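You operate a simulated robot arm through the tools that you are given. There is no shell and no other tool. Be economical: measure what you need, move in short steps, check, and stop when the job is done.

Carry out the task below with a simulated two-armed robot. There is one attempt and no reset: what you move stays moved.

JOB
Put two scoops of flour from the flour tub into the white bowl.
Fine: hold the tub while its lid comes off, use the red scoop, leave it on the middle of the shelf top and press the lid shut again.

The check looks at the end state, three seconds after you hand in, the way a careful person would. Anything else that was tipped, shoved, dropped, spilled or broken makes it a failure. Lids that push on must go on centred and level and be pressed home; caps that screw on are set level and turned clockwise until they are tight.

ROBOT AND FRAMES
Two 7-joint arms with two-finger parallel grippers on one trunk, on a base that drives. Base frame: it is fixed to the floor where the robot stands at the start and does not move with it; the origin is under the middle of the robot, x ahead of it, y to its left, z up. Lengths are in m, angles in degrees, forces in N, time in s.
The left shoulder is at the start at [0.06, 0.143, 0.926], the right one opposite. With the tool pointing down near the work surface each hand reaches from about 0.32 to 0.74 m from the robot's upright axis, wherever it stands, measured 20 degrees to its own side. Places, roughly: middle of the shelf top [0.6, 0, 0.8]; rim of the flour tub [0.5, 0, 0.8]. Payload 1.57 kg a hand.
The TCP of each hand is the grasp point between the finger pads, 0.03 m short of the fingertips. In the tool frame z runs along the fingers and y along their closing line. Largest opening 0.11 m; finger width 0.024, thickness 0.012; the body of the gripper, 0.048 by 0.112 m, starts 0.078 m behind the TCP.
Orientation is that of the tool frame in the base frame, as [roll, pitch, yaw] about the fixed x, y, z axes, in that order (R = Rz(yaw) Ry(pitch) Rx(roll)). With the fingers straight down and closing along the base's y, the tool's x points along the base's -x, its y along +y and its z along -z.

CONTROLS
- The arms move only by the tool jog_arm. It takes "left_targets", "right_targets" or both (then of equal length, played together; a hand with none holds still); each is one flat list of numbers, 7 for each row, row after row: the shift along the tool's x, y, z in m, then the turn, a rotation vector about the tool's x, y, z in degrees, then the opening, from 0 (shut) to 1 (fully open). In form: [x, y, z, wx, wy, wz, hand, x, y, z, wx, wy, wz, hand, ...]. A call has 1 to 12 rows; each row shifts and turns the commanded pose from where the row before left it, along the tool's axes as they then stand. A row lasts 0.2 s, in which the tool goes at most 0.05 m and 8.6 degrees; a call with a longer step from one row to the next is refused whole, and so is a gripper value outside its range. Where a pose cannot be reached the arm comes as near as it can. A force on the tool above 90 N (or 10 N above the force at the start of the call, whichever is more), or a blocked arm, ends the call early, and 0.2 s more pass. The fingers move at their own pace (about 0.045 m/s each) and stop on an object; they squeeze with about 28 N. The grip force told is the motor's: it shows also when the fingers shut on nothing. Time passes only in rows, and 0.2 s behind the last, so rows that do not move let the fingers close. It gives the time, the measured TCP pose, the force on the tool (base axes), the opening and the grip force at its end, in the units of the frame above (readings bear some noise), with the torque about the TCP (base axes, N m) and any sound that the robot's microphone picked up.
- Cameras (640 x 400 px; columns grow to the right, rows downward): "scene" is now at [0.05, -0.0009, 1.5557]; the picture's right is [-0.16, -0.99, 0.00], its down [-0.73, 0.12, -0.67] and it looks along [0.66, -0.11, -0.74] (base axes); focal length 259 px, centre (320, 200). "left" rides on the left gripper at [0.07, -0.016, -0.141] in its tool frame; the picture's right is [0.23, 0.97, 0.00], its down [-0.86, 0.20, -0.48] and it looks along [-0.47, 0.11, 0.88] (tool axes); focal length 222 px, centre (320, 200). "right" rides on the right gripper at [0.07, 0.016, -0.141] in its tool frame; the picture's right is [-0.23, 0.97, 0.00], its down [-0.85, -0.20, -0.48] and it looks along [-0.47, -0.11, 0.88] (tool axes); focal length 222 px, centre (320, 200). There is no depth. A picture from a camera that has moved, and an enlarged one, comes with that camera's place and axes in the base frame and with its lens. The place of the scene camera against the robot may be out by one fixed shift of up to 0.025 m in any direction.
- get_image(camera): a new picture of that camera. No time passes.
- slide_trunk(by): slides the trunk up (or, below 0, down) by that many m; the arms and the scene camera ride with it, the base frame stays. It gives what a move gives, with no picture.
- drive_base(legs): drives the robot by 1 to 6 legs, each [ahead, left, turn to the left] in m, m and degrees, along the robot's own axes; the way and the turn of a leg run together, so that a leg with both is an arc; at most 1.5 m and 180 degrees a leg. The arms and the cameras ride along, it lands a little off, and it stops where it bumps. It gives what a move gives.
- pan_tilt(pan, tilt): turns the head with the scene camera to pan (to the left, within 86 degrees either way) and tilt (down, from -29 to 69), counted from straight ahead of the robot. It gives what a move gives.
- inspect(camera, box): a new picture of the part [left, top, right, bottom] of that camera's present view, enlarged. No time passes.
- close_job(): hands the job in; it is judged then, once.

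Work in short steps. Places have to be worked out from the pictures, the camera data and where the tool is seen: move nearer, look again, correct. Check each grasp and each placing, and mend what went wrong. You have 120 turns and 108 pictures in all, those below and enlarged ones among them. Open the grippers and draw the arms clear of the work before you hand the job in, unless the task says otherwise.

The tools are called after "Emit:" as a command line: name --argument value ..., lists and objects as JSON in quotes. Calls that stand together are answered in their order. jog_arm: Moves the arms, as the interface text tells. Its arguments: {"type":"object","properties":{"left_targets":{"type":"array"},"right_targets":{"type":"array"}},"required":[]} The other tools are called the same way: slide_trunk (by) slides the trunk up or down; drive_base (legs) drives the base; pan_tilt (pan, tilt) turns the head that bears the scene camera; get_image (camera) takes a picture; inspect (camera, box) takes an enlarged picture of a part of a camera's view; close_job () hands the job in.

At the start:

```text
time_s: 0.0
left_tcp_pos: [0.5179, 0.1234, 1.0951]
left_ee_rot: [-180.0, 0.1, -179.9]
left_contact_force: [0.4, 0.4, 0.4]
left_moment: [0.0, 0.0, -0.01]
left_gripper_width: 0.1099
left_gripper_force: 0.1
right_tcp_pos: [0.4737, -0.2247, 1.0952]
right_ee_rot: [180.0, 0.0, -179.9]
right_contact_force: [-0.3, 0.2, -0.3]
right_moment: [0.01, -0.01, 0.0]
right_gripper_width: 0.11
right_gripper_force: 0.0
trunk travel left (down, up): [-0.525, 0.065]
robot x, y, heading: [0.0002, 0.0011, -0.1]
head pan, tilt: [-9.1, 47.7]
```

scene: 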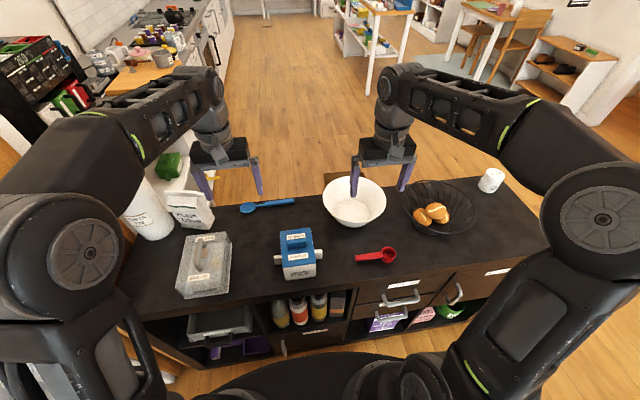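
right: 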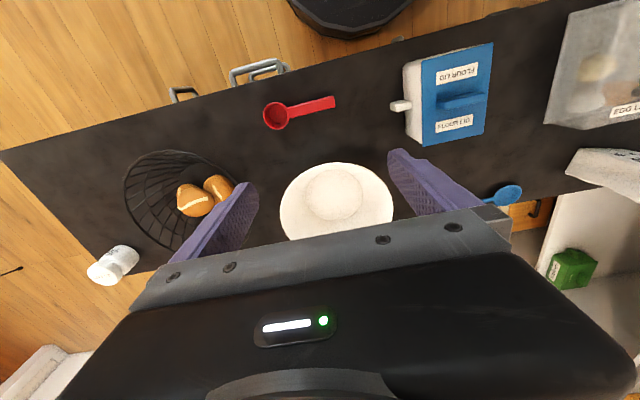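
left: 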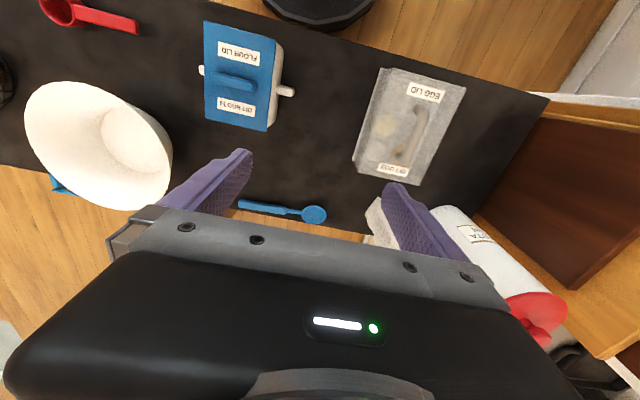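

I start by looking closely at the tub, scoop and bowl.

Emit:
inspect --camera "scene" --box '[240, 170, 440, 295]'

Emit:
inspect --camera "right" --box '[240, 20, 520, 195]'

Emit:
inspect --camera "left" --box '[160, 0, 340, 130]'

```text
3.20 times, centred on (340, 232) of scene
camera zoom: at [0.05, -0.0009, 1.5557], right [-0.16, -0.99, 0.0], down [-0.73, 0.12, -0.67], along [0.66, -0.11, -0.74], focal length 828 px, centre (256, 96)
```

zoom: 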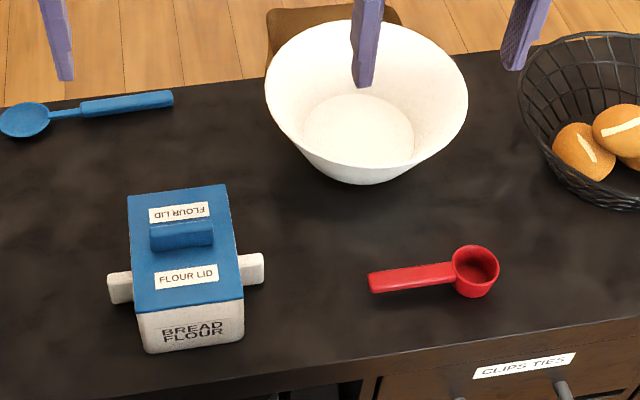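

```text
2.29 times, centred on (380, 108) of right
camera zoom: at [0.4042, -0.2089, 1.2376], right [0.23, 0.97, 0.0], down [0.85, -0.2, 0.48], along [0.47, -0.11, -0.88], focal length 508 px, centre (183, 411)
```

zoom: 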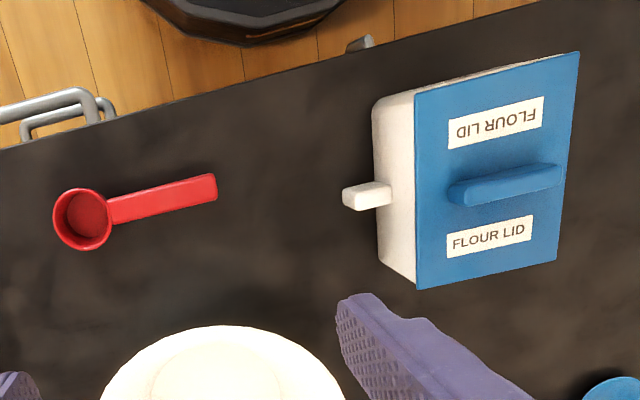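

```text
3.08 times, centred on (250, 65) of left
camera zoom: at [0.4484, 0.1085, 1.2363], right [-0.23, 0.97, 0.0], down [0.85, 0.2, 0.48], along [0.47, 0.11, -0.88], focal length 684 px, centre (535, 615)
```

zoom: 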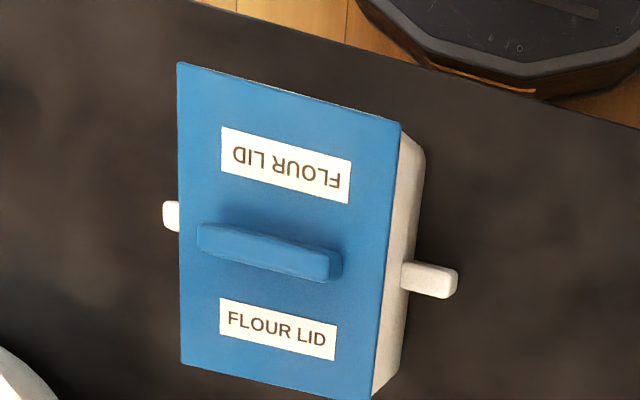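

Triangulating from the three cameras, the lid is centred near [0.482, -0.011] with its top at z≈0.853 and its rib along y. The left ear is near [0.481, 0.06, ~0.81]. I turn both hands so they close along x with the cameras facing outward, and lower them to z≈0.93.

Emit:
jog_arm --left_targets '[0, 0, 0.01, 0, 0, 8.18, 1, 0, 0, 0.01, 0, 0, 8.18, 1, 0, 0, 0.01, 0, 0, 8.18, 1, 0, 0, 0.01, 0, 0, 8.18, 1, 0, 0, 0.01, 0, 0, 8.18, 1, 0, 0, 0.01, 0, 0, 8.18, 1, 0, 0, 0.01, 0, 0, 8.18, 1, 0, 0, 0.01, 0, 0, 8.18, 1, 0, 0, 0.01, 0, 0, 8.18, 1, 0, 0, 0.01, 0, 0, 8.18, 1, 0, 0, 0.01, 0, 0, 8.2, 1]' --right_targets '[0, 0, 0.01, 0, 0, -8.18, 1, 0, 0, 0.01, 0, 0, -8.18, 1, 0, 0, 0.01, 0, 0, -8.18, 1, 0, 0, 0.01, 0, 0, -8.18, 1, 0, 0, 0.01, 0, 0, -8.18, 1, 0, 0, 0.01, 0, 0, -8.18, 1, 0, 0, 0.01, 0, 0, -8.18, 1, 0, 0, 0.01, 0, 0, -8.18, 1, 0, 0, 0.01, 0, 0, -8.18, 1, 0, 0, 0.01, 0, 0, -8.18, 1, 0, 0, 0.01, 0, 0, -8.2, 1]'

Emit:
get_image --camera "left"

Emit:
get_image --camera "right"

Emit:
get_image --camera "scene"

```text
time_s: 2.4
left_tcp_pos: [0.5185, 0.1245, 0.9865]
left_ee_rot: [180.0, 0.0, 89.9]
left_contact_force: [0.6, -0.7, 1.2]
left_moment: [0.0, 0.02, 0.0]
left_gripper_width: 0.1099
left_gripper_force: 0.0
right_tcp_pos: [0.4745, -0.2253, 0.9837]
right_ee_rot: [180.0, 0.0, -90.0]
right_contact_force: [0.0, 0.2, -0.3]
right_moment: [-0.03, -0.01, 0.0]
right_gripper_width: 0.1102
right_gripper_force: 0.0
trunk travel left (down, up): [-0.525, 0.065]
robot x, y, heading: [-0.0014, -0.0002, 0.2]
head pan, tilt: [-9.1, 47.7]
```

```text
101 pictures are left
camera left: at [0.5024, 0.1942, 1.127], right [0.97, 0.22, 0.0], down [0.2, -0.86, 0.48], along [0.11, -0.47, -0.88], focal length 222 px, centre (320, 200)
```

left: 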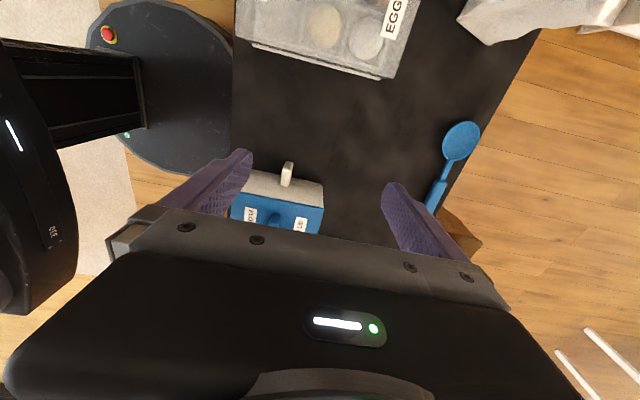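

```text
100 pictures are left
camera right: at [0.4578, -0.2946, 1.1264], right [-0.97, 0.23, 0.0], down [0.2, 0.86, 0.48], along [0.11, 0.47, -0.88], focal length 222 px, centre (320, 200)
```

right: 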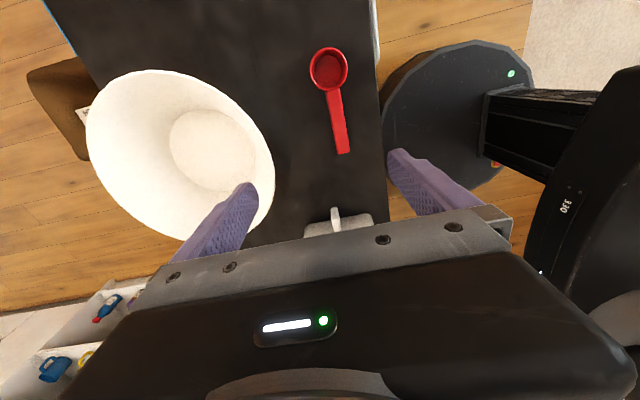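

```text
99 pictures are left
camera scene: at [0.0504, -0.0008, 1.5557], right [-0.16, -0.99, 0.0], down [-0.73, 0.12, -0.67], along [0.66, -0.11, -0.74], focal length 259 px, centre (320, 200)
```

scene: 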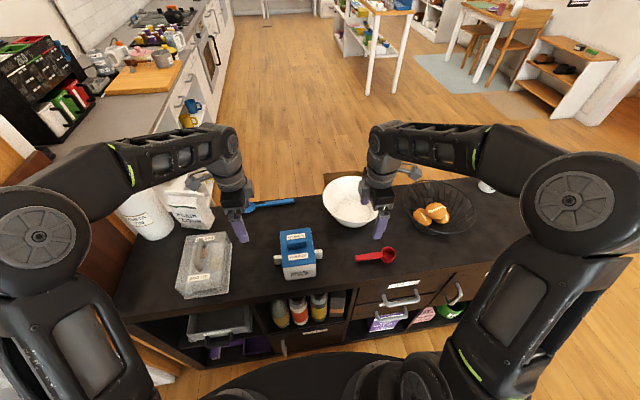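

The left ear checks out at about [0.482, 0.06]. I move the left hand above it.

Emit:
jog_arm --left_targets '[-0.031, -0.0185, 0, 0, 0, 0, 1, -0.031, -0.0185, 0, 0, 0, 0, 1, 0, 0, 0.03, 0, 0, 0, 0.7, 0, 0, 0.03, 0, 0, 0, 0.7, 0, 0, 0.02, 0, 0, 0, 0.7]'

Emit:
get_image --camera "left"

Emit:
inspect --camera "scene" --box '[240, 190, 400, 290]'

```text
time_s: 3.6
left_tcp_pos: [0.4795, 0.0619, 0.9061]
left_ee_rot: [-180.0, 0.0, 90.0]
left_contact_force: [0.1, 0.0, 0.2]
left_moment: [-0.01, 0.0, 0.03]
left_gripper_width: 0.077
left_gripper_force: 0.1
right_tcp_pos: [0.4738, -0.2241, 0.9841]
right_ee_rot: [-180.0, 0.0, -90.0]
right_contact_force: [-0.8, 0.0, -0.9]
right_moment: [0.0, -0.02, 0.02]
right_gripper_width: 0.11
right_gripper_force: 0.0
trunk travel left (down, up): [-0.525, 0.065]
robot x, y, heading: [-0.001, 0.0012, -0.1]
head pan, tilt: [-9.1, 47.7]
```

```text
98 pictures are left
camera left: at [0.4645, 0.1319, 1.0464], right [0.97, 0.23, 0.0], down [0.2, -0.85, 0.48], along [0.11, -0.47, -0.88], focal length 222 px, centre (320, 200)
```

left: 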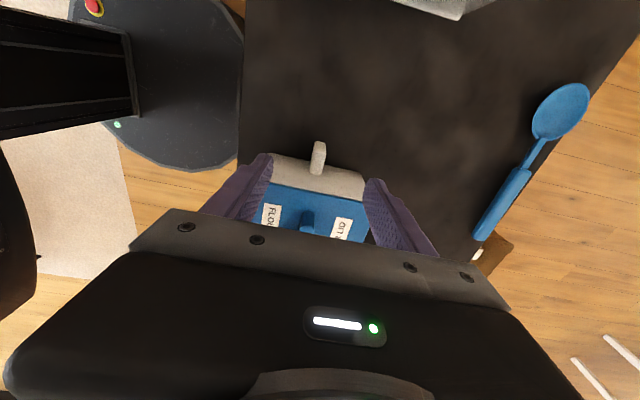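

```text
4.00 times, centred on (320, 240) of scene
camera zoom: at [0.0503, -0.0008, 1.5557], right [-0.16, -0.99, 0.0], down [-0.73, 0.12, -0.67], along [0.66, -0.11, -0.74], focal length 1036 px, centre (320, 40)
```

zoom: 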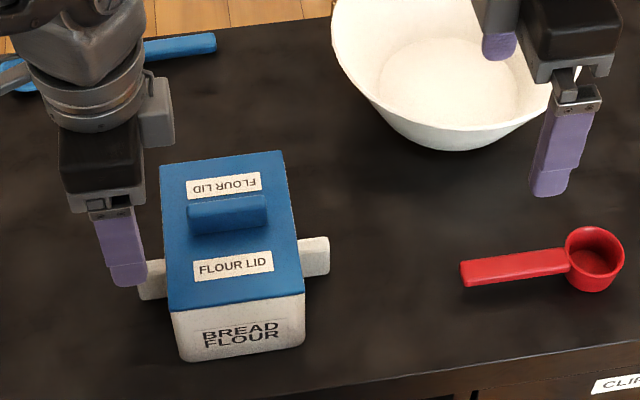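

The ear is centred between the fingers (x≈0.478, y 0.043–0.07). I lower to z≈0.82 and close on it.

Emit:
jog_arm --left_targets '[0, 0, 0.03, 0, 0, 0, 0.7, 0, 0, 0.03, 0, 0, 0, 0.7, 0, 0, 0.028, 0, 0, 0, 0.7, 0, 0, 0, 0, 0, 0, 0.7]'

Emit:
get_image --camera "left"

Emit:
inspect --camera "scene" --box '[240, 190, 400, 290]'

```text
time_s: 4.6
left_tcp_pos: [0.4801, 0.0609, 0.8168]
left_ee_rot: [179.9, 0.0, 90.0]
left_contact_force: [-0.6, -0.1, 0.6]
left_moment: [-0.01, 0.02, 0.0]
left_gripper_width: 0.0771
left_gripper_force: 0.1
right_tcp_pos: [0.4733, -0.2257, 0.9846]
right_ee_rot: [-180.0, 0.0, -90.1]
right_contact_force: [-0.4, 0.2, 0.7]
right_moment: [-0.03, 0.01, 0.03]
right_gripper_width: 0.1097
right_gripper_force: 0.1
trunk travel left (down, up): [-0.525, 0.065]
robot x, y, heading: [-0.0014, 0.0026, 0.2]
head pan, tilt: [-9.1, 47.7]
```

```text
96 pictures are left
camera left: at [0.4645, 0.1311, 0.959], right [0.97, 0.23, 0.0], down [0.2, -0.86, 0.48], along [0.11, -0.47, -0.88], focal length 222 px, centre (320, 200)
```

left: 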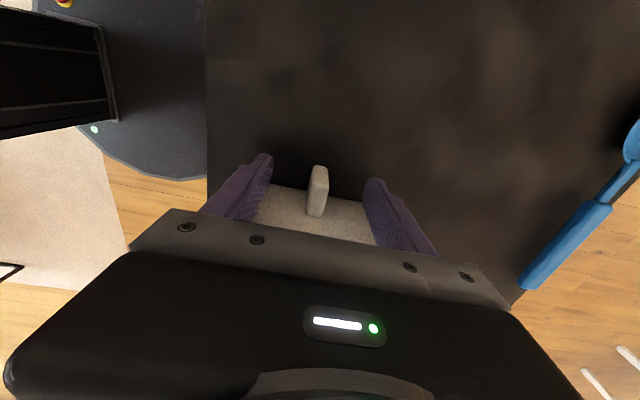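

```text
4.00 times, centred on (320, 240) of scene
camera zoom: at [0.0498, -0.0008, 1.5557], right [-0.16, -0.99, 0.0], down [-0.73, 0.12, -0.67], along [0.66, -0.11, -0.74], focal length 1036 px, centre (320, 40)
```

zoom: 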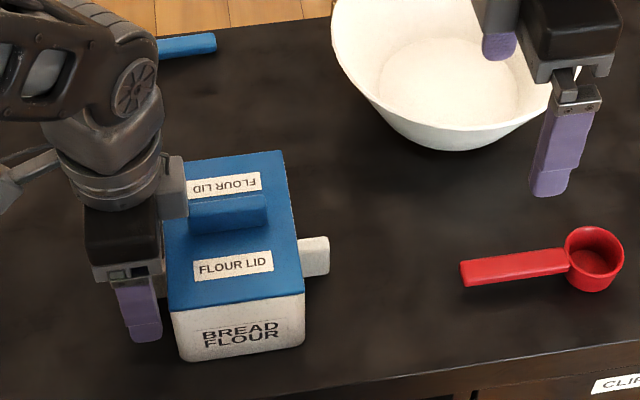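

The ear spans about z 0.79–0.82 between the fingers, centred near x 0.478. I nudge the hand 2 mm in x and close.

Emit:
jog_arm --left_targets '[0, -0.002, 0.002, 0, 0, 0, 0.3, 0, 0, 0, 0, 0, 0, 0.2, 0, 0, 0, 0, 0, 0, 0.1, 0, 0, 0, 0, 0, 0, 0, 0, 0, 0, 0, 0, 0, 0, 0, 0, 0, 0, 0, 0, 0]'

Emit:
inspect --camera "left" --box '[200, 120, 440, 270]'

Emit:
inspect --camera "scene" --box '[240, 190, 400, 290]'

```text
time_s: 6.0
left_tcp_pos: [0.4801, 0.0606, 0.8156]
left_ee_rot: [180.0, 0.0, 90.0]
left_contact_force: [1.5, 0.5, 1.2]
left_moment: [-0.02, 0.09, 0.2]
left_gripper_width: 0.0137
left_gripper_force: 28.0
right_tcp_pos: [0.4744, -0.2241, 0.9844]
right_ee_rot: [180.0, 0.0, -90.0]
right_contact_force: [-0.5, 0.2, -0.7]
right_moment: [-0.04, 0.0, 0.02]
right_gripper_width: 0.1102
right_gripper_force: 0.1
trunk travel left (down, up): [-0.525, 0.065]
robot x, y, heading: [-0.0007, 0.0036, 0.1]
head pan, tilt: [-9.1, 47.7]
```

```text
2.67 times, centred on (320, 195) of left
camera zoom: at [0.4629, 0.1313, 0.9573], right [0.97, 0.23, 0.0], down [0.2, -0.85, 0.48], along [0.11, -0.47, -0.88], focal length 592 px, centre (320, 213)
```

zoom: 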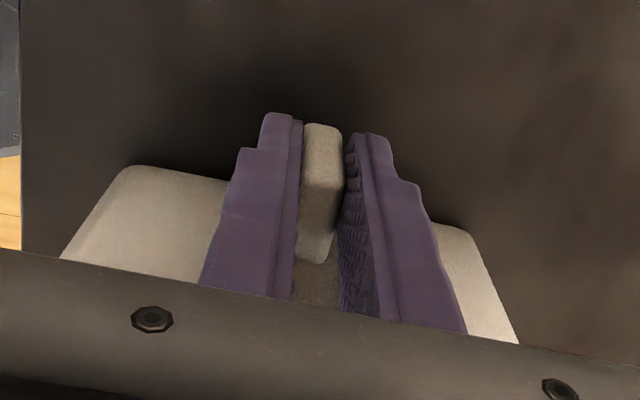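

```text
4.00 times, centred on (320, 240) of scene
camera zoom: at [0.0502, -0.0009, 1.5557], right [-0.16, -0.99, 0.0], down [-0.73, 0.12, -0.67], along [0.66, -0.11, -0.74], focal length 1036 px, centre (320, 40)
```

zoom: 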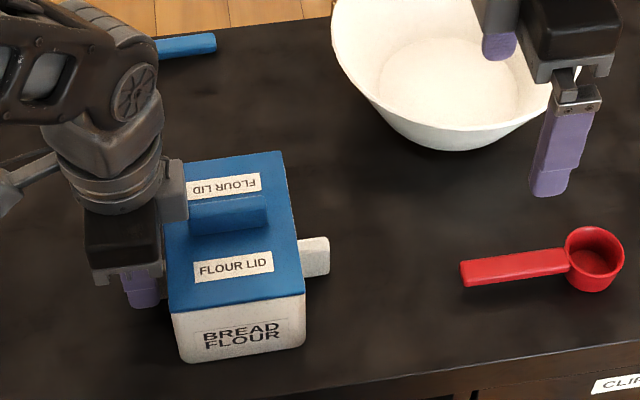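

The left hand holds the ear (0.0137 m, 28 N). The wrists could crowd each other, so I tilt the right hand 20° with its body toward -y and bring it above the rib at about [0.482, -0.02].

Emit:
jog_arm --right_targets '[0, 0, 0, 0, -6.67, 0, 0.6, 0, 0, 0, 0, -6.67, 0, 0.6, 0, 0, 0, 0, -6.66, 0, 0.6, -0.0343, -0.0016, 0.0251, 0, 0, 0, 0.6, -0.0343, -0.0016, 0.0251, 0, 0, 0, 0.6, -0.0343, -0.0016, 0.0251, 0, 0, 0, 0.6, -0.0343, -0.0016, 0.0251, 0, 0, 0, 0.6, -0.0343, -0.0016, 0.0251, 0, 0, 0, 0.6]'

Emit:
get_image --camera "right"

Emit:
inspect --camera "scene" --box '[220, 170, 380, 270]'

```text
time_s: 7.8
left_tcp_pos: [0.4783, 0.0617, 0.8159]
left_ee_rot: [-180.0, 0.0, 89.9]
left_contact_force: [1.3, -0.9, 2.8]
left_moment: [0.17, 0.24, 0.03]
left_gripper_width: 0.0136
left_gripper_force: 28.4
right_tcp_pos: [0.4814, -0.0213, 0.9245]
right_ee_rot: [179.9, 19.9, -90.1]
right_contact_force: [0.0, -0.7, 0.1]
right_moment: [-0.04, 0.04, 0.0]
right_gripper_width: 0.0658
right_gripper_force: 0.0
trunk travel left (down, up): [-0.525, 0.065]
robot x, y, heading: [0.0011, -0.001, 0.0]
head pan, tilt: [-9.1, 47.7]
```

```text
92 pictures are left
camera right: at [0.465, -0.1351, 1.0347], right [-0.97, 0.21, 0.08], down [0.2, 0.64, 0.74], along [0.11, 0.74, -0.67], focal length 222 px, centre (320, 200)
```

right: 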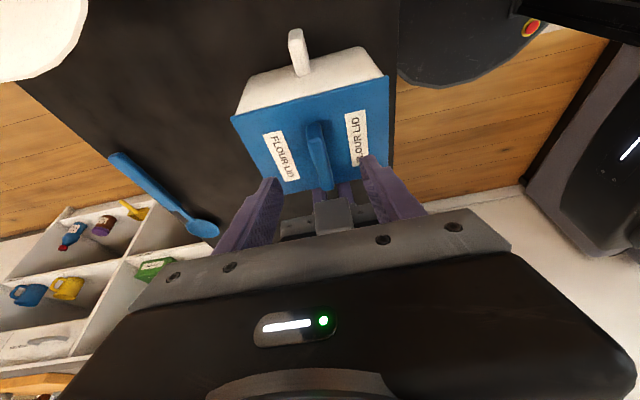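

```text
4.00 times, centred on (300, 220) of scene
camera zoom: at [0.05, -0.0005, 1.5557], right [-0.16, -0.99, 0.0], down [-0.73, 0.12, -0.67], along [0.66, -0.11, -0.74], focal length 1036 px, centre (400, 120)
```

zoom: 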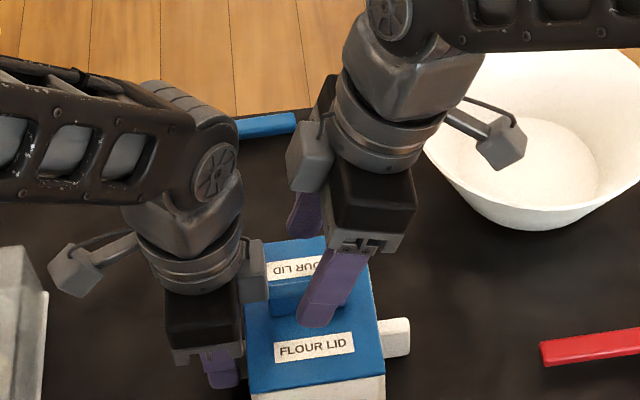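

The rib is centred in x between the right fingers and the wrists are clear of each other. I descend straight down 35 mm and close on the rib.

Emit:
jog_arm --right_targets '[0.006, 0, 0.0167, 0, 0, 0, 0.6, 0.006, 0, 0.0167, 0, 0, 0, 0.6, 0, 0, 0, 0, 0, 0, 0.3, 0, 0, 0, 0, 0, 0, 0.1, 0, 0, 0, 0, 0, 0, 0, 0, 0, 0, 0, 0, 0, 0, 0, 0, 0, 0, 0, 0, 0]'

Emit:
inspect --camera "right" --box '[200, 60, 440, 240]'

Emit:
inspect --camera "scene" --box '[220, 170, 380, 270]'

```text
time_s: 9.4
left_tcp_pos: [0.4778, 0.0612, 0.8157]
left_ee_rot: [179.9, 0.0, 90.1]
left_contact_force: [10.8, -2.8, -15.1]
left_moment: [0.46, 0.1, 0.32]
left_gripper_width: 0.0138
left_gripper_force: 28.2
right_tcp_pos: [0.4797, -0.0201, 0.8919]
right_ee_rot: [-179.8, 20.0, -89.9]
right_contact_force: [-12.7, 0.8, 38.7]
right_moment: [0.09, 0.38, 0.15]
right_gripper_width: 0.0126
right_gripper_force: 18.3
trunk travel left (down, up): [-0.525, 0.065]
robot x, y, heading: [0.0003, 0.001, -0.3]
head pan, tilt: [-9.1, 47.7]
```

```text
2.22 times, centred on (320, 150) of right
camera zoom: at [0.4634, -0.1346, 1.0019], right [-0.97, 0.21, 0.08], down [0.2, 0.64, 0.74], along [0.11, 0.74, -0.66], focal length 494 px, centre (320, 311)
```

zoom: 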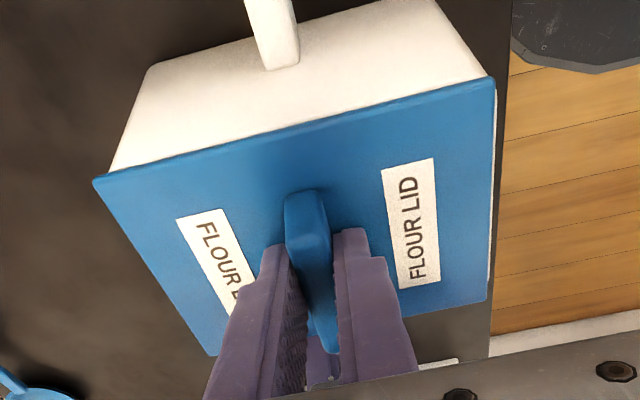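

```text
4.00 times, centred on (300, 220) of scene
camera zoom: at [0.0482, -0.0007, 1.5558], right [-0.16, -0.99, 0.0], down [-0.73, 0.12, -0.67], along [0.67, -0.11, -0.74], focal length 1036 px, centre (400, 120)
```

zoom: 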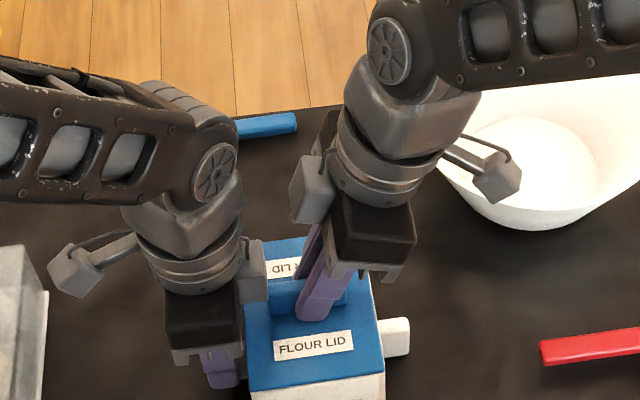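

Fingertips touch the lid (39 N up) and the grip is on. I relieve the contact, let the grip settle, then pull straight up gradually.

Emit:
jog_arm --right_targets '[-0.0012, 0, -0.0034, 0, 0, 0, 0, 0, 0, 0, 0, 0, 0, 0, 0, 0, 0, 0, 0, 0, 0, -0.0014, 0, -0.0038, 0, 0, 0, 0, -0.0014, 0, -0.0038, 0, 0, 0, 0, -0.0014, 0, -0.0038, 0, 0, 0, 0, -0.0014, 0, -0.0038, 0, 0, 0, 0, -0.0014, 0, -0.0038, 0, 0, 0, 0]'

Emit:
inspect --camera "right" --box '[200, 60, 440, 240]'

```text
time_s: 11.2
left_tcp_pos: [0.4798, 0.0606, 0.8168]
left_ee_rot: [179.9, 0.0, 90.1]
left_contact_force: [-1.2, 3.3, 17.3]
left_moment: [-1.38, 0.12, 0.02]
left_gripper_width: 0.0135
left_gripper_force: 28.4
right_tcp_pos: [0.4826, -0.0215, 0.914]
right_ee_rot: [179.9, 20.0, -90.0]
right_contact_force: [1.3, -4.7, -18.0]
right_moment: [-0.77, 0.01, -0.04]
right_gripper_width: 0.0123
right_gripper_force: 27.7
trunk travel left (down, up): [-0.525, 0.065]
robot x, y, heading: [0.0021, 0.001, -0.0]
head pan, tilt: [-9.1, 47.7]
```

```text
2.22 times, centred on (320, 150) of right
camera zoom: at [0.4661, -0.136, 1.0234], right [-0.97, 0.21, 0.08], down [0.2, 0.64, 0.74], along [0.11, 0.74, -0.67], focal length 494 px, centre (320, 311)
```

zoom: 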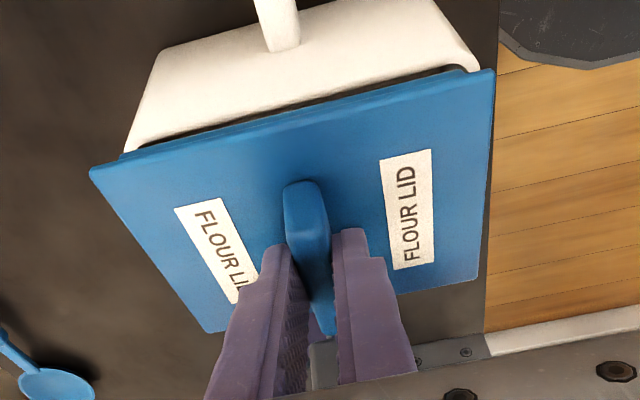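

The right side of the lid is up, but about 18 N still couples it to the tub. I check the left edge.

Emit:
inspect --camera "scene" --box '[240, 200, 360, 290]'

Emit:
get_image --camera "left"

```text
4.44 times, centred on (300, 245) of scene
camera zoom: at [0.0501, -0.001, 1.5557], right [-0.16, -0.99, 0.0], down [-0.73, 0.12, -0.67], along [0.66, -0.11, -0.74], focal length 1151 px, centre (409, 0)
```

zoom: 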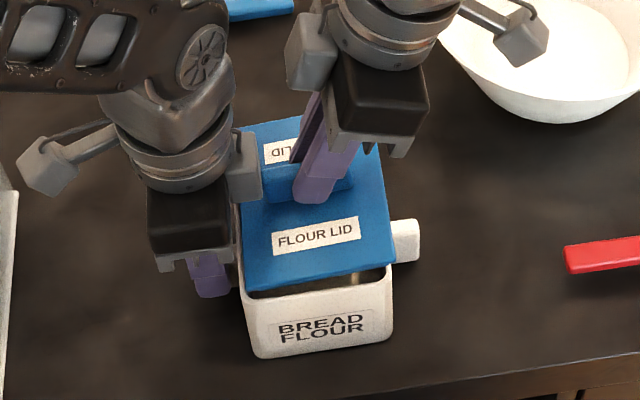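

```text
86 pictures are left
camera left: at [0.4631, 0.1314, 0.9577], right [0.97, 0.23, 0.0], down [0.2, -0.85, 0.48], along [0.11, -0.47, -0.88], focal length 222 px, centre (320, 200)
```

left: 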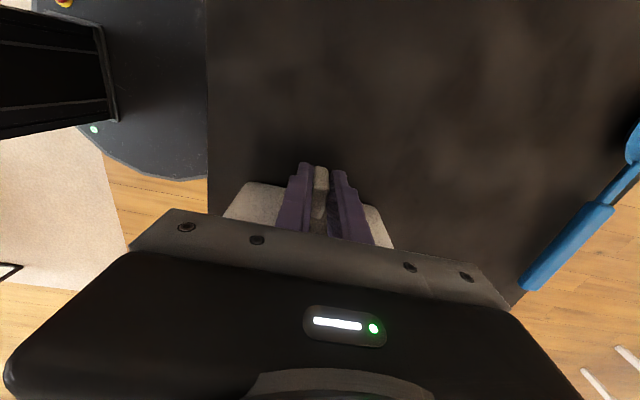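

The lid is up, but its left edge is catching under the left gripper body. I lower it 4 mm to unload and slide it toward -y before lifting further.

Emit:
jog_arm --right_targets '[0.0014, 0, 0.0038, 0, 0, 0, 0, 0.0063, 0, -0.0023, 0, 0, 0, 0, 0.0063, 0, -0.0023, 0, 0, 0, 0]'

Emit:
inspect --camera "scene" --box '[240, 200, 360, 290]'

```text
time_s: 12.0
left_tcp_pos: [0.4788, 0.0608, 0.8157]
left_ee_rot: [179.8, 0.0, 90.0]
left_contact_force: [6.9, -0.8, 6.4]
left_moment: [-0.3, 0.08, 0.21]
left_gripper_width: 0.0137
left_gripper_force: 27.9
right_tcp_pos: [0.4828, -0.0324, 0.9106]
right_ee_rot: [-179.9, 20.1, -89.9]
right_contact_force: [-2.4, 0.5, 2.8]
right_moment: [0.26, -0.03, 0.21]
right_gripper_width: 0.0119
right_gripper_force: 28.0
trunk travel left (down, up): [-0.525, 0.065]
robot x, y, heading: [0.0017, 0.0009, -0.1]
head pan, tilt: [-9.1, 47.7]
```

```text
4.44 times, centred on (300, 245) of scene
camera zoom: at [0.0498, -0.0007, 1.5558], right [-0.16, -0.99, 0.0], down [-0.73, 0.12, -0.67], along [0.66, -0.11, -0.74], focal length 1151 px, centre (409, 0)
```

zoom: 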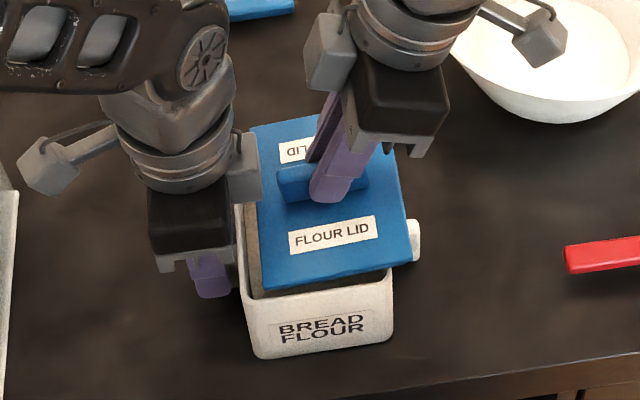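

The lid is free. I slide it clear a little more, lift 7 cm and carry it to behind the tub at x≈0.625.

Emit:
jog_arm --right_targets '[0.0188, 0, -0.0068, 0, 0, 0, 0, -0.012, 0, -0.0329, 0, 0, 0, 0, -0.012, 0, -0.0329, 0, 0, 0, 0, 0, -0.0355, 0, 0, 0, 0, 0, 0, -0.0355, 0, 0, 0, 0, 0, 0, -0.0355, 0, 0, 0, 0, 0, 0, -0.0355, 0, 0, 0, 0, 0]'

Emit:
get_image --camera "scene"

Emit:
get_image --camera "right"

```text
time_s: 13.6
left_tcp_pos: [0.4784, 0.0607, 0.8171]
left_ee_rot: [179.9, 0.0, 90.0]
left_contact_force: [-0.7, -0.1, 3.7]
left_moment: [0.12, 0.52, -0.03]
left_gripper_width: 0.0137
left_gripper_force: 27.9
right_tcp_pos: [0.6252, -0.0541, 0.9787]
right_ee_rot: [179.9, 20.0, -89.9]
right_contact_force: [0.7, 0.0, 0.6]
right_moment: [-0.01, 0.0, -0.01]
right_gripper_width: 0.0119
right_gripper_force: 28.1
trunk travel left (down, up): [-0.525, 0.065]
robot x, y, heading: [-0.0008, -0.002, -0.2]
head pan, tilt: [-9.1, 47.7]
```

```text
84 pictures are left
camera scene: at [0.0496, -0.0007, 1.5557], right [-0.16, -0.99, 0.0], down [-0.73, 0.12, -0.67], along [0.66, -0.11, -0.74], focal length 259 px, centre (320, 200)
```

scene: 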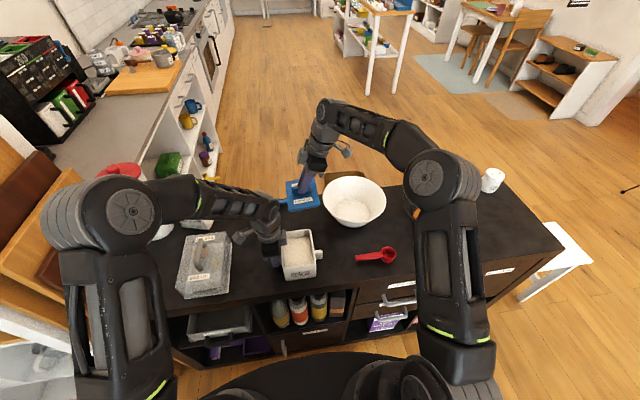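

```text
83 pictures are left
camera right: at [0.6086, -0.1677, 1.0902], right [-0.97, 0.21, 0.08], down [0.2, 0.64, 0.74], along [0.11, 0.74, -0.67], focal length 222 px, centre (320, 200)
```

right: 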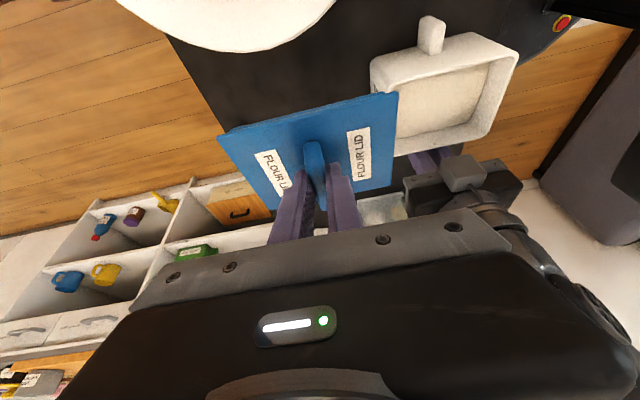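

The lid is in hand and the tub is open and full. I shift 24 mm to +y and lower toward the table in front of the blue spoon, which lies at x≈0.735.

Emit:
jog_arm --right_targets '[-0.0226, 0, 0.0082, 0, 0, 0, 0, 0.0137, 0, 0.0376, 0, 0, 0, 0, 0.0137, 0, 0.0376, 0, 0, 0, 0, 0.0137, 0, 0.0376, 0, 0, 0, 0]'

Emit:
get_image --camera "right"

Emit:
inspect --camera "scene" --box '[230, 160, 390, 260]'

```text
time_s: 14.6
left_tcp_pos: [0.4783, 0.0615, 0.8155]
left_ee_rot: [179.9, 0.0, 89.9]
left_contact_force: [-0.1, -0.3, 3.0]
left_moment: [0.13, 0.28, 0.01]
left_gripper_width: 0.0136
left_gripper_force: 28.5
right_tcp_pos: [0.6229, -0.0304, 0.8628]
right_ee_rot: [-179.9, 19.9, -90.1]
right_contact_force: [0.1, 0.1, -0.5]
right_moment: [0.02, -0.02, 0.0]
right_gripper_width: 0.0118
right_gripper_force: 28.2
trunk travel left (down, up): [-0.525, 0.065]
robot x, y, heading: [0.0009, 0.0001, 0.1]
head pan, tilt: [-9.1, 47.7]
```

```text
82 pictures are left
camera right: at [0.6065, -0.1446, 0.9721], right [-0.97, 0.21, 0.08], down [0.2, 0.64, 0.74], along [0.11, 0.74, -0.67], focal length 222 px, centre (320, 200)
```

right: 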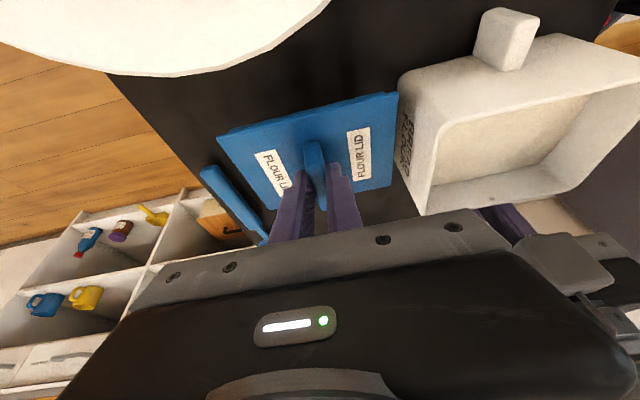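

```text
4.00 times, centred on (310, 210) of scene
camera zoom: at [0.0499, -0.0009, 1.5557], right [-0.16, -0.99, 0.0], down [-0.73, 0.12, -0.67], along [0.66, -0.11, -0.74], focal length 1036 px, centre (360, 160)
```

zoom: 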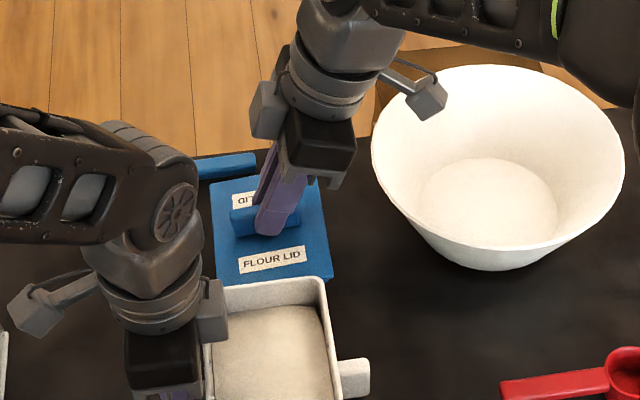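

The lid is clear of the spoon. I lower in small steps until it touches.

Emit:
jog_arm --right_targets '[0.0024, 0, 0.0066, 0, 0, 0, 0, 0.0024, 0, 0.0066, 0, 0, 0, 0, 0.0024, 0, 0.0066, 0, 0, 0, 0, 0.001, 0, 0.0028, 0, 0, 0, 0]'

Emit:
get_image --camera "right"

```text
time_s: 15.6
left_tcp_pos: [0.4788, 0.0608, 0.816]
left_ee_rot: [-180.0, 0.0, 90.0]
left_contact_force: [0.1, -0.2, 2.6]
left_moment: [0.15, 0.13, 0.0]
left_gripper_width: 0.0135
left_gripper_force: 28.6
right_tcp_pos: [0.6245, -0.0297, 0.8369]
right_ee_rot: [-179.9, 20.0, -90.0]
right_contact_force: [0.4, 0.5, 0.1]
right_moment: [0.02, 0.02, 0.0]
right_gripper_width: 0.012
right_gripper_force: 27.8
trunk travel left (down, up): [-0.525, 0.065]
robot x, y, heading: [0.0014, -0.0025, 0.3]
head pan, tilt: [-9.1, 47.7]
```

```text
80 pictures are left
camera right: at [0.6081, -0.1445, 0.9457], right [-0.97, 0.21, 0.08], down [0.2, 0.64, 0.74], along [0.11, 0.74, -0.67], focal length 222 px, centre (320, 200)
```

right: 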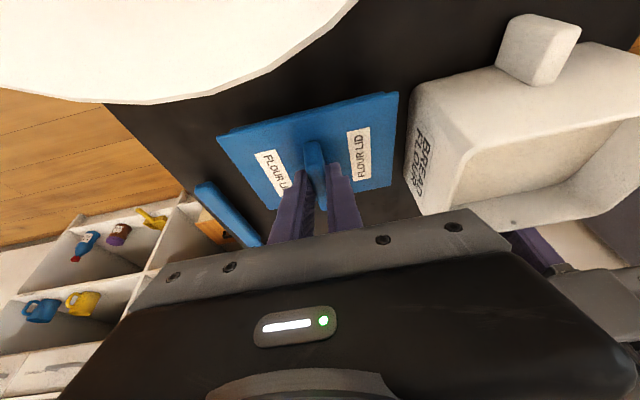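

Not touching yet, so I continue down in finer steps.

Emit:
jog_arm --right_targets '[0.001, 0, 0.0028, 0, 0, 0, 0, 0.001, 0, 0.0028, 0, 0, 0, 0, 0.001, 0, 0.0028, 0, 0, 0, 0]'

```text
time_s: 16.4
left_tcp_pos: [0.4777, 0.06, 0.8171]
left_ee_rot: [-180.0, -0.1, 89.9]
left_contact_force: [-0.1, 0.3, -0.4]
left_moment: [0.31, 0.02, 0.0]
left_gripper_width: 0.0135
left_gripper_force: 27.8
right_tcp_pos: [0.6246, -0.0304, 0.8302]
right_ee_rot: [-179.6, 20.0, -90.0]
right_contact_force: [-2.5, -4.7, 16.1]
right_moment: [0.55, 0.16, 0.13]
right_gripper_width: 0.0119
right_gripper_force: 27.5
trunk travel left (down, up): [-0.525, 0.065]
robot x, y, heading: [-0.0029, -0.0007, 0.0]
head pan, tilt: [-9.1, 47.7]
```

Contact at 16 N. I open the fingers and rise straight up.

Emit:
jog_arm --right_targets '[0, 0, 0, 0, 0, 0, 0.3, 0, 0, 0, 0, 0, 0, 0.45, 0, 0, 0, 0, 0, 0, 0.45, -0.0137, 0, -0.0376, 0, 0, 0, 0.45, -0.0137, 0, -0.0376, 0, 0, 0, 0.45, -0.0137, 0, -0.0376, 0, 0, 0, 0.45]'

Emit:
get_image --camera "right"

Emit:
inspect --camera "scene" --box '[230, 170, 390, 270]'

```text
time_s: 17.8
left_tcp_pos: [0.4789, 0.0611, 0.8168]
left_ee_rot: [179.9, -0.1, 90.0]
left_contact_force: [-1.7, -0.7, 2.6]
left_moment: [0.14, -0.09, 0.05]
left_gripper_width: 0.0136
left_gripper_force: 28.3
right_tcp_pos: [0.6257, -0.0295, 0.948]
right_ee_rot: [-180.0, 19.9, -90.0]
right_contact_force: [1.1, -0.3, -0.2]
right_moment: [0.01, 0.01, 0.0]
right_gripper_width: 0.0497
right_gripper_force: 0.0
trunk travel left (down, up): [-0.525, 0.065]
robot x, y, heading: [0.0017, -0.0017, -0.1]
head pan, tilt: [-9.1, 47.7]
```

```text
79 pictures are left
camera right: at [0.6091, -0.144, 1.058], right [-0.97, 0.21, 0.08], down [0.2, 0.64, 0.74], along [0.11, 0.74, -0.67], focal length 222 px, centre (320, 200)
```

right: 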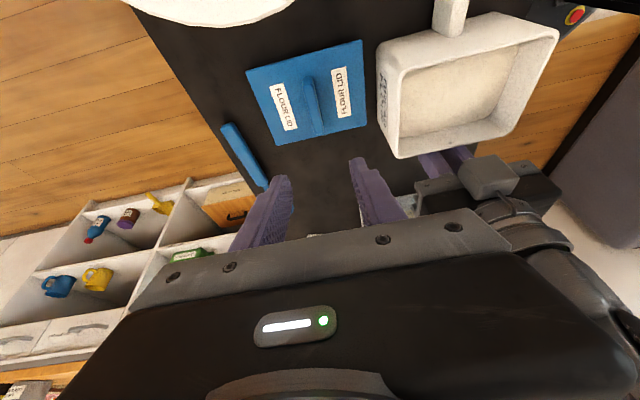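

```text
4.00 times, centred on (310, 220) of scene
camera zoom: at [0.0498, -0.0009, 1.5556], right [-0.16, -0.99, 0.0], down [-0.73, 0.12, -0.67], along [0.66, -0.11, -0.74], focal length 1036 px, centre (360, 120)
```

zoom: 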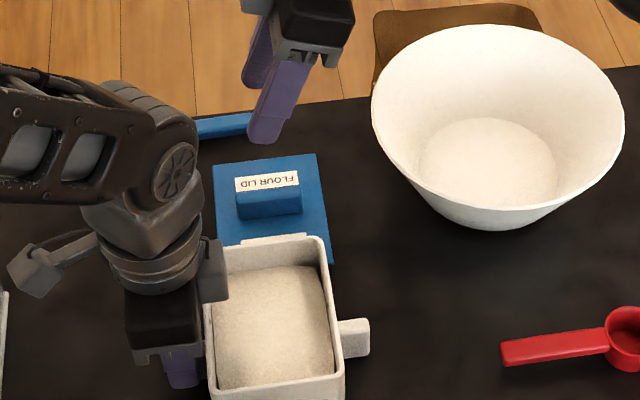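

The lid rests flat behind the tub and is clear of the spoon. The red scoop's handle lies along y at x≈0.448, from y -0.19 to -0.28, with the cup at y≈-0.304. I move the right hand above the handle and tilt it 40° so the fingers point toward the cup.

Emit:
jog_arm --right_targets '[0.0329, 0.0356, -0.0119, 0, 0, 0, 0.45, 0.0329, 0.0356, -0.0119, 0, 0, 0, 0.45, 0.0329, 0.0356, -0.0119, 0, 0, 0, 0.45, 0.0329, 0.0356, -0.0119, 0, 0, 0, 0.45, 0.0329, 0.0356, -0.0119, 0, 0, 0, 0.45, 0, 0, 0, 0, 8.57, 0, 0.45, 0, 0, 0, 0, 8.57, 0, 0.45, 0, 0, 0, 0, 8.57, 0, 0.45, 0, 0, 0, 0, 8.57, 0, 0.45, 0, 0, 0, 0, 8.57, 0, 0.45, 0, 0, 0, 0, 8.57, 0, 0.45, 0, 0, 0, 0, 8.57, 0, 0.45]'

Emit:
get_image --camera "right"

Emit:
get_image --camera "scene"

```text
time_s: 20.4
left_tcp_pos: [0.4784, 0.06, 0.8158]
left_ee_rot: [179.9, 0.0, 89.9]
left_contact_force: [-0.3, -0.8, 1.4]
left_moment: [0.17, 0.23, -0.05]
left_gripper_width: 0.0139
left_gripper_force: 28.4
right_tcp_pos: [0.4458, -0.2041, 0.9461]
right_ee_rot: [-179.9, -40.0, -90.1]
right_contact_force: [-0.6, -0.4, 0.3]
right_moment: [-0.02, 0.02, 0.0]
right_gripper_width: 0.0497
right_gripper_force: 0.0
trunk travel left (down, up): [-0.525, 0.065]
robot x, y, heading: [0.0036, 0.0004, 0.0]
head pan, tilt: [-9.1, 47.7]
```

```text
77 pictures are left
camera right: at [0.4297, -0.1668, 1.1011], right [-0.97, 0.17, -0.15], down [0.2, 0.96, -0.18], along [0.11, -0.21, -0.97], focal length 222 px, centre (320, 200)
```

right: 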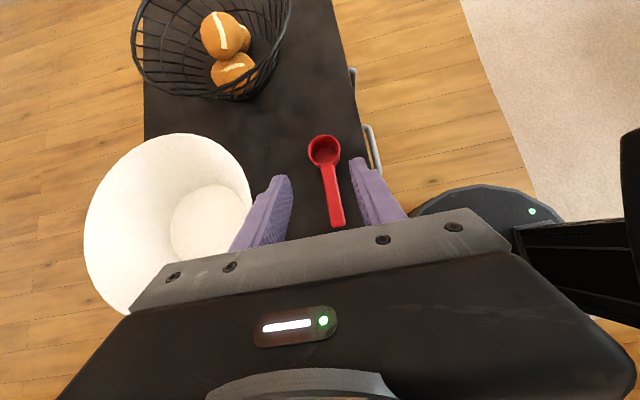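

```text
76 pictures are left
camera scene: at [0.05, -0.0006, 1.5557], right [-0.16, -0.99, 0.0], down [-0.73, 0.12, -0.67], along [0.66, -0.11, -0.74], focal length 259 px, centre (320, 200)
```

scene: 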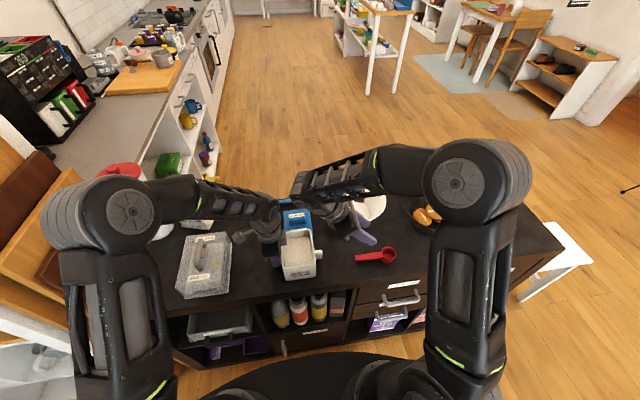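

The handle is centred between the fingers (x≈0.446). I descend vertically to z≈0.841 and look.

Emit:
jog_arm --right_targets '[-0.0225, 0, 0.0268, 0, 0, 0, 0.45, -0.0225, 0, 0.0268, 0, 0, 0, 0.45, -0.0225, 0, 0.0268, 0, 0, 0, 0.45]'

Emit:
inspect --camera "right" --box '[200, 60, 440, 240]'

Emit:
inspect --camera "scene" --box '[280, 190, 440, 290]'

```text
time_s: 21.2
left_tcp_pos: [0.4789, 0.0613, 0.8161]
left_ee_rot: [179.9, -0.1, 89.9]
left_contact_force: [-0.1, 1.6, 0.3]
left_moment: [0.09, 0.28, -0.03]
left_gripper_width: 0.0137
left_gripper_force: 27.9
right_tcp_pos: [0.4445, -0.205, 0.8409]
right_ee_rot: [-179.9, -40.0, -90.0]
right_contact_force: [0.5, 0.0, 0.3]
right_moment: [0.0, 0.0, 0.05]
right_gripper_width: 0.0495
right_gripper_force: 0.1
trunk travel left (down, up): [-0.525, 0.065]
robot x, y, heading: [0.0023, -0.001, 0.1]
head pan, tilt: [-9.1, 47.7]
```

```text
2.22 times, centred on (320, 150) of right
camera zoom: at [0.4287, -0.1684, 0.9961], right [-0.97, 0.17, -0.15], down [0.2, 0.96, -0.18], along [0.11, -0.21, -0.97], focal length 494 px, centre (320, 311)
```

zoom: 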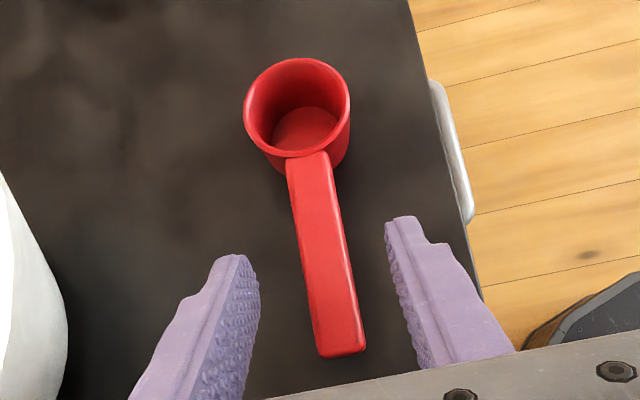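

```text
4.00 times, centred on (360, 240) of scene
camera zoom: at [0.0501, -0.0007, 1.5557], right [-0.16, -0.99, 0.0], down [-0.73, 0.12, -0.67], along [0.66, -0.11, -0.74], focal length 1036 px, centre (160, 40)
```

zoom: 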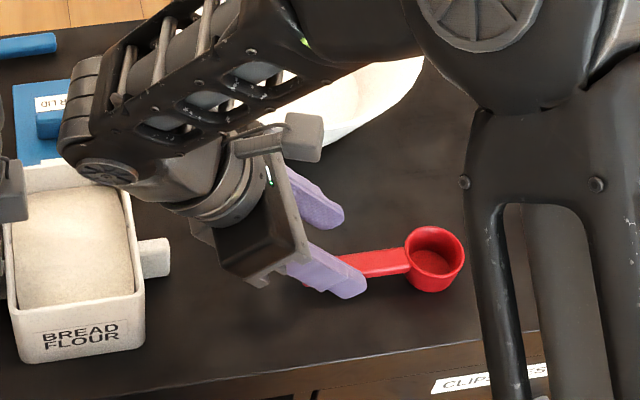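

The scoop rim is at z≈0.80 and the handle centre near z 0.795. I go down 32 mm and close on the handle.

Emit:
jog_arm --right_targets '[-0.0103, 0, 0.01225, 0, 0, 0, 0.45, -0.0103, 0, 0.01225, 0, 0, 0, 0.45, 0, 0, 0, 0, 0, 0, 0.25, 0, 0, 0, 0, 0, 0, 0.1, 0, 0, 0, 0, 0, 0, 0, 0, 0, 0, 0, 0, 0, 0, 0, 0, 0, 0, 0, 0, 0]'

Emit:
inspect --camera "right" --box '[200, 60, 440, 240]'

```text
time_s: 22.8
left_tcp_pos: [0.4789, 0.0607, 0.816]
left_ee_rot: [179.9, 0.1, 90.0]
left_contact_force: [-0.8, 1.6, 2.3]
left_moment: [0.11, 0.09, -0.01]
left_gripper_width: 0.0139
left_gripper_force: 28.1
right_tcp_pos: [0.4454, -0.204, 0.8088]
right_ee_rot: [180.0, -39.9, -90.1]
right_contact_force: [0.2, 0.9, 0.2]
right_moment: [0.03, 0.01, 0.03]
right_gripper_width: 0.019
right_gripper_force: 28.0
trunk travel left (down, up): [-0.525, 0.065]
robot x, y, heading: [-0.0049, -0.0014, -0.1]
head pan, tilt: [-9.1, 47.7]
```

```text
2.22 times, centred on (320, 150) of right
camera zoom: at [0.4295, -0.1674, 0.9638], right [-0.97, 0.17, -0.15], down [0.2, 0.96, -0.18], along [0.11, -0.21, -0.97], focal length 494 px, centre (320, 311)
```

zoom: 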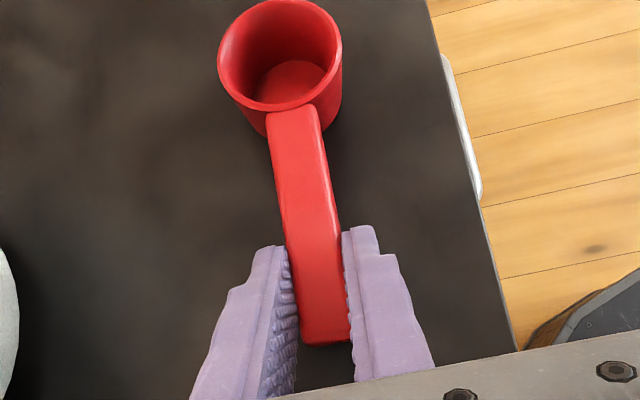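

The scoop is gripped (0.019 m, 28 N). I lift it 15 cm level.

Emit:
jog_arm --right_targets '[0.0241, 0, -0.0287, 0, 0, 0, 0, 0.0241, 0, -0.0287, 0, 0, 0, 0, 0.0241, 0, -0.0287, 0, 0, 0, 0, 0.0241, 0, -0.0287, 0, 0, 0, 0, -0.0, 0, 0, 0, 0, 0, 0]'

Emit:
get_image --camera "right"

Emit:
get_image --camera "scene"

```text
time_s: 24.0
left_tcp_pos: [0.4788, 0.0586, 0.8156]
left_ee_rot: [179.9, 0.0, 89.9]
left_contact_force: [-0.8, 0.6, 2.8]
left_moment: [0.04, 0.12, -0.04]
left_gripper_width: 0.0137
left_gripper_force: 27.8
right_tcp_pos: [0.4472, -0.2044, 0.9606]
right_ee_rot: [-179.9, -39.9, -90.0]
right_contact_force: [-0.2, 0.8, 0.1]
right_moment: [0.0, 0.04, -0.01]
right_gripper_width: 0.019
right_gripper_force: 27.4
trunk travel left (down, up): [-0.525, 0.065]
robot x, y, heading: [0.0, 0.0004, -0.1]
head pan, tilt: [-9.1, 47.7]
```

```text
72 pictures are left
camera right: at [0.4309, -0.1672, 1.1153], right [-0.97, 0.17, -0.15], down [0.2, 0.96, -0.18], along [0.11, -0.21, -0.97], focal length 222 px, centre (320, 200)
```

right: 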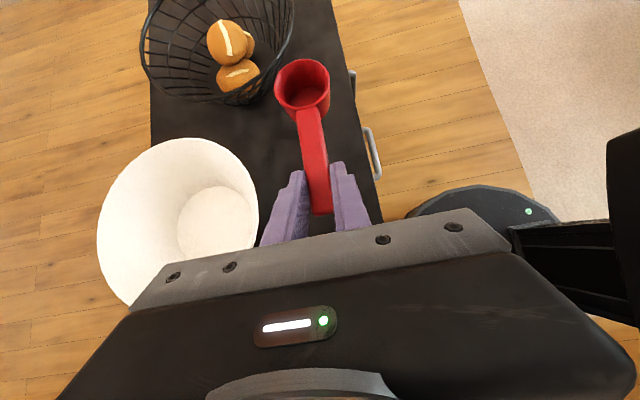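

```text
71 pictures are left
camera scene: at [0.0498, -0.0008, 1.5557], right [-0.16, -0.99, 0.0], down [-0.73, 0.12, -0.67], along [0.66, -0.11, -0.74], focal length 259 px, centre (320, 200)
```

scene: 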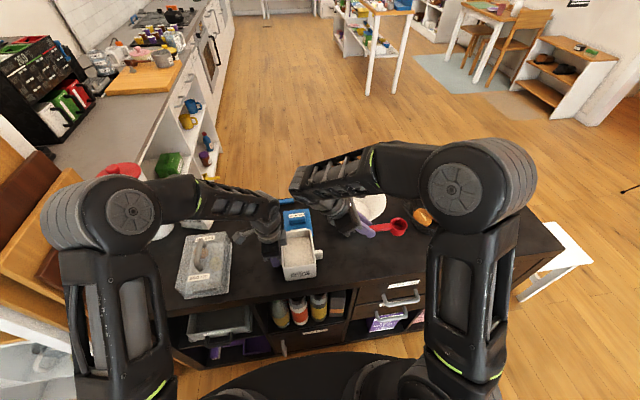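

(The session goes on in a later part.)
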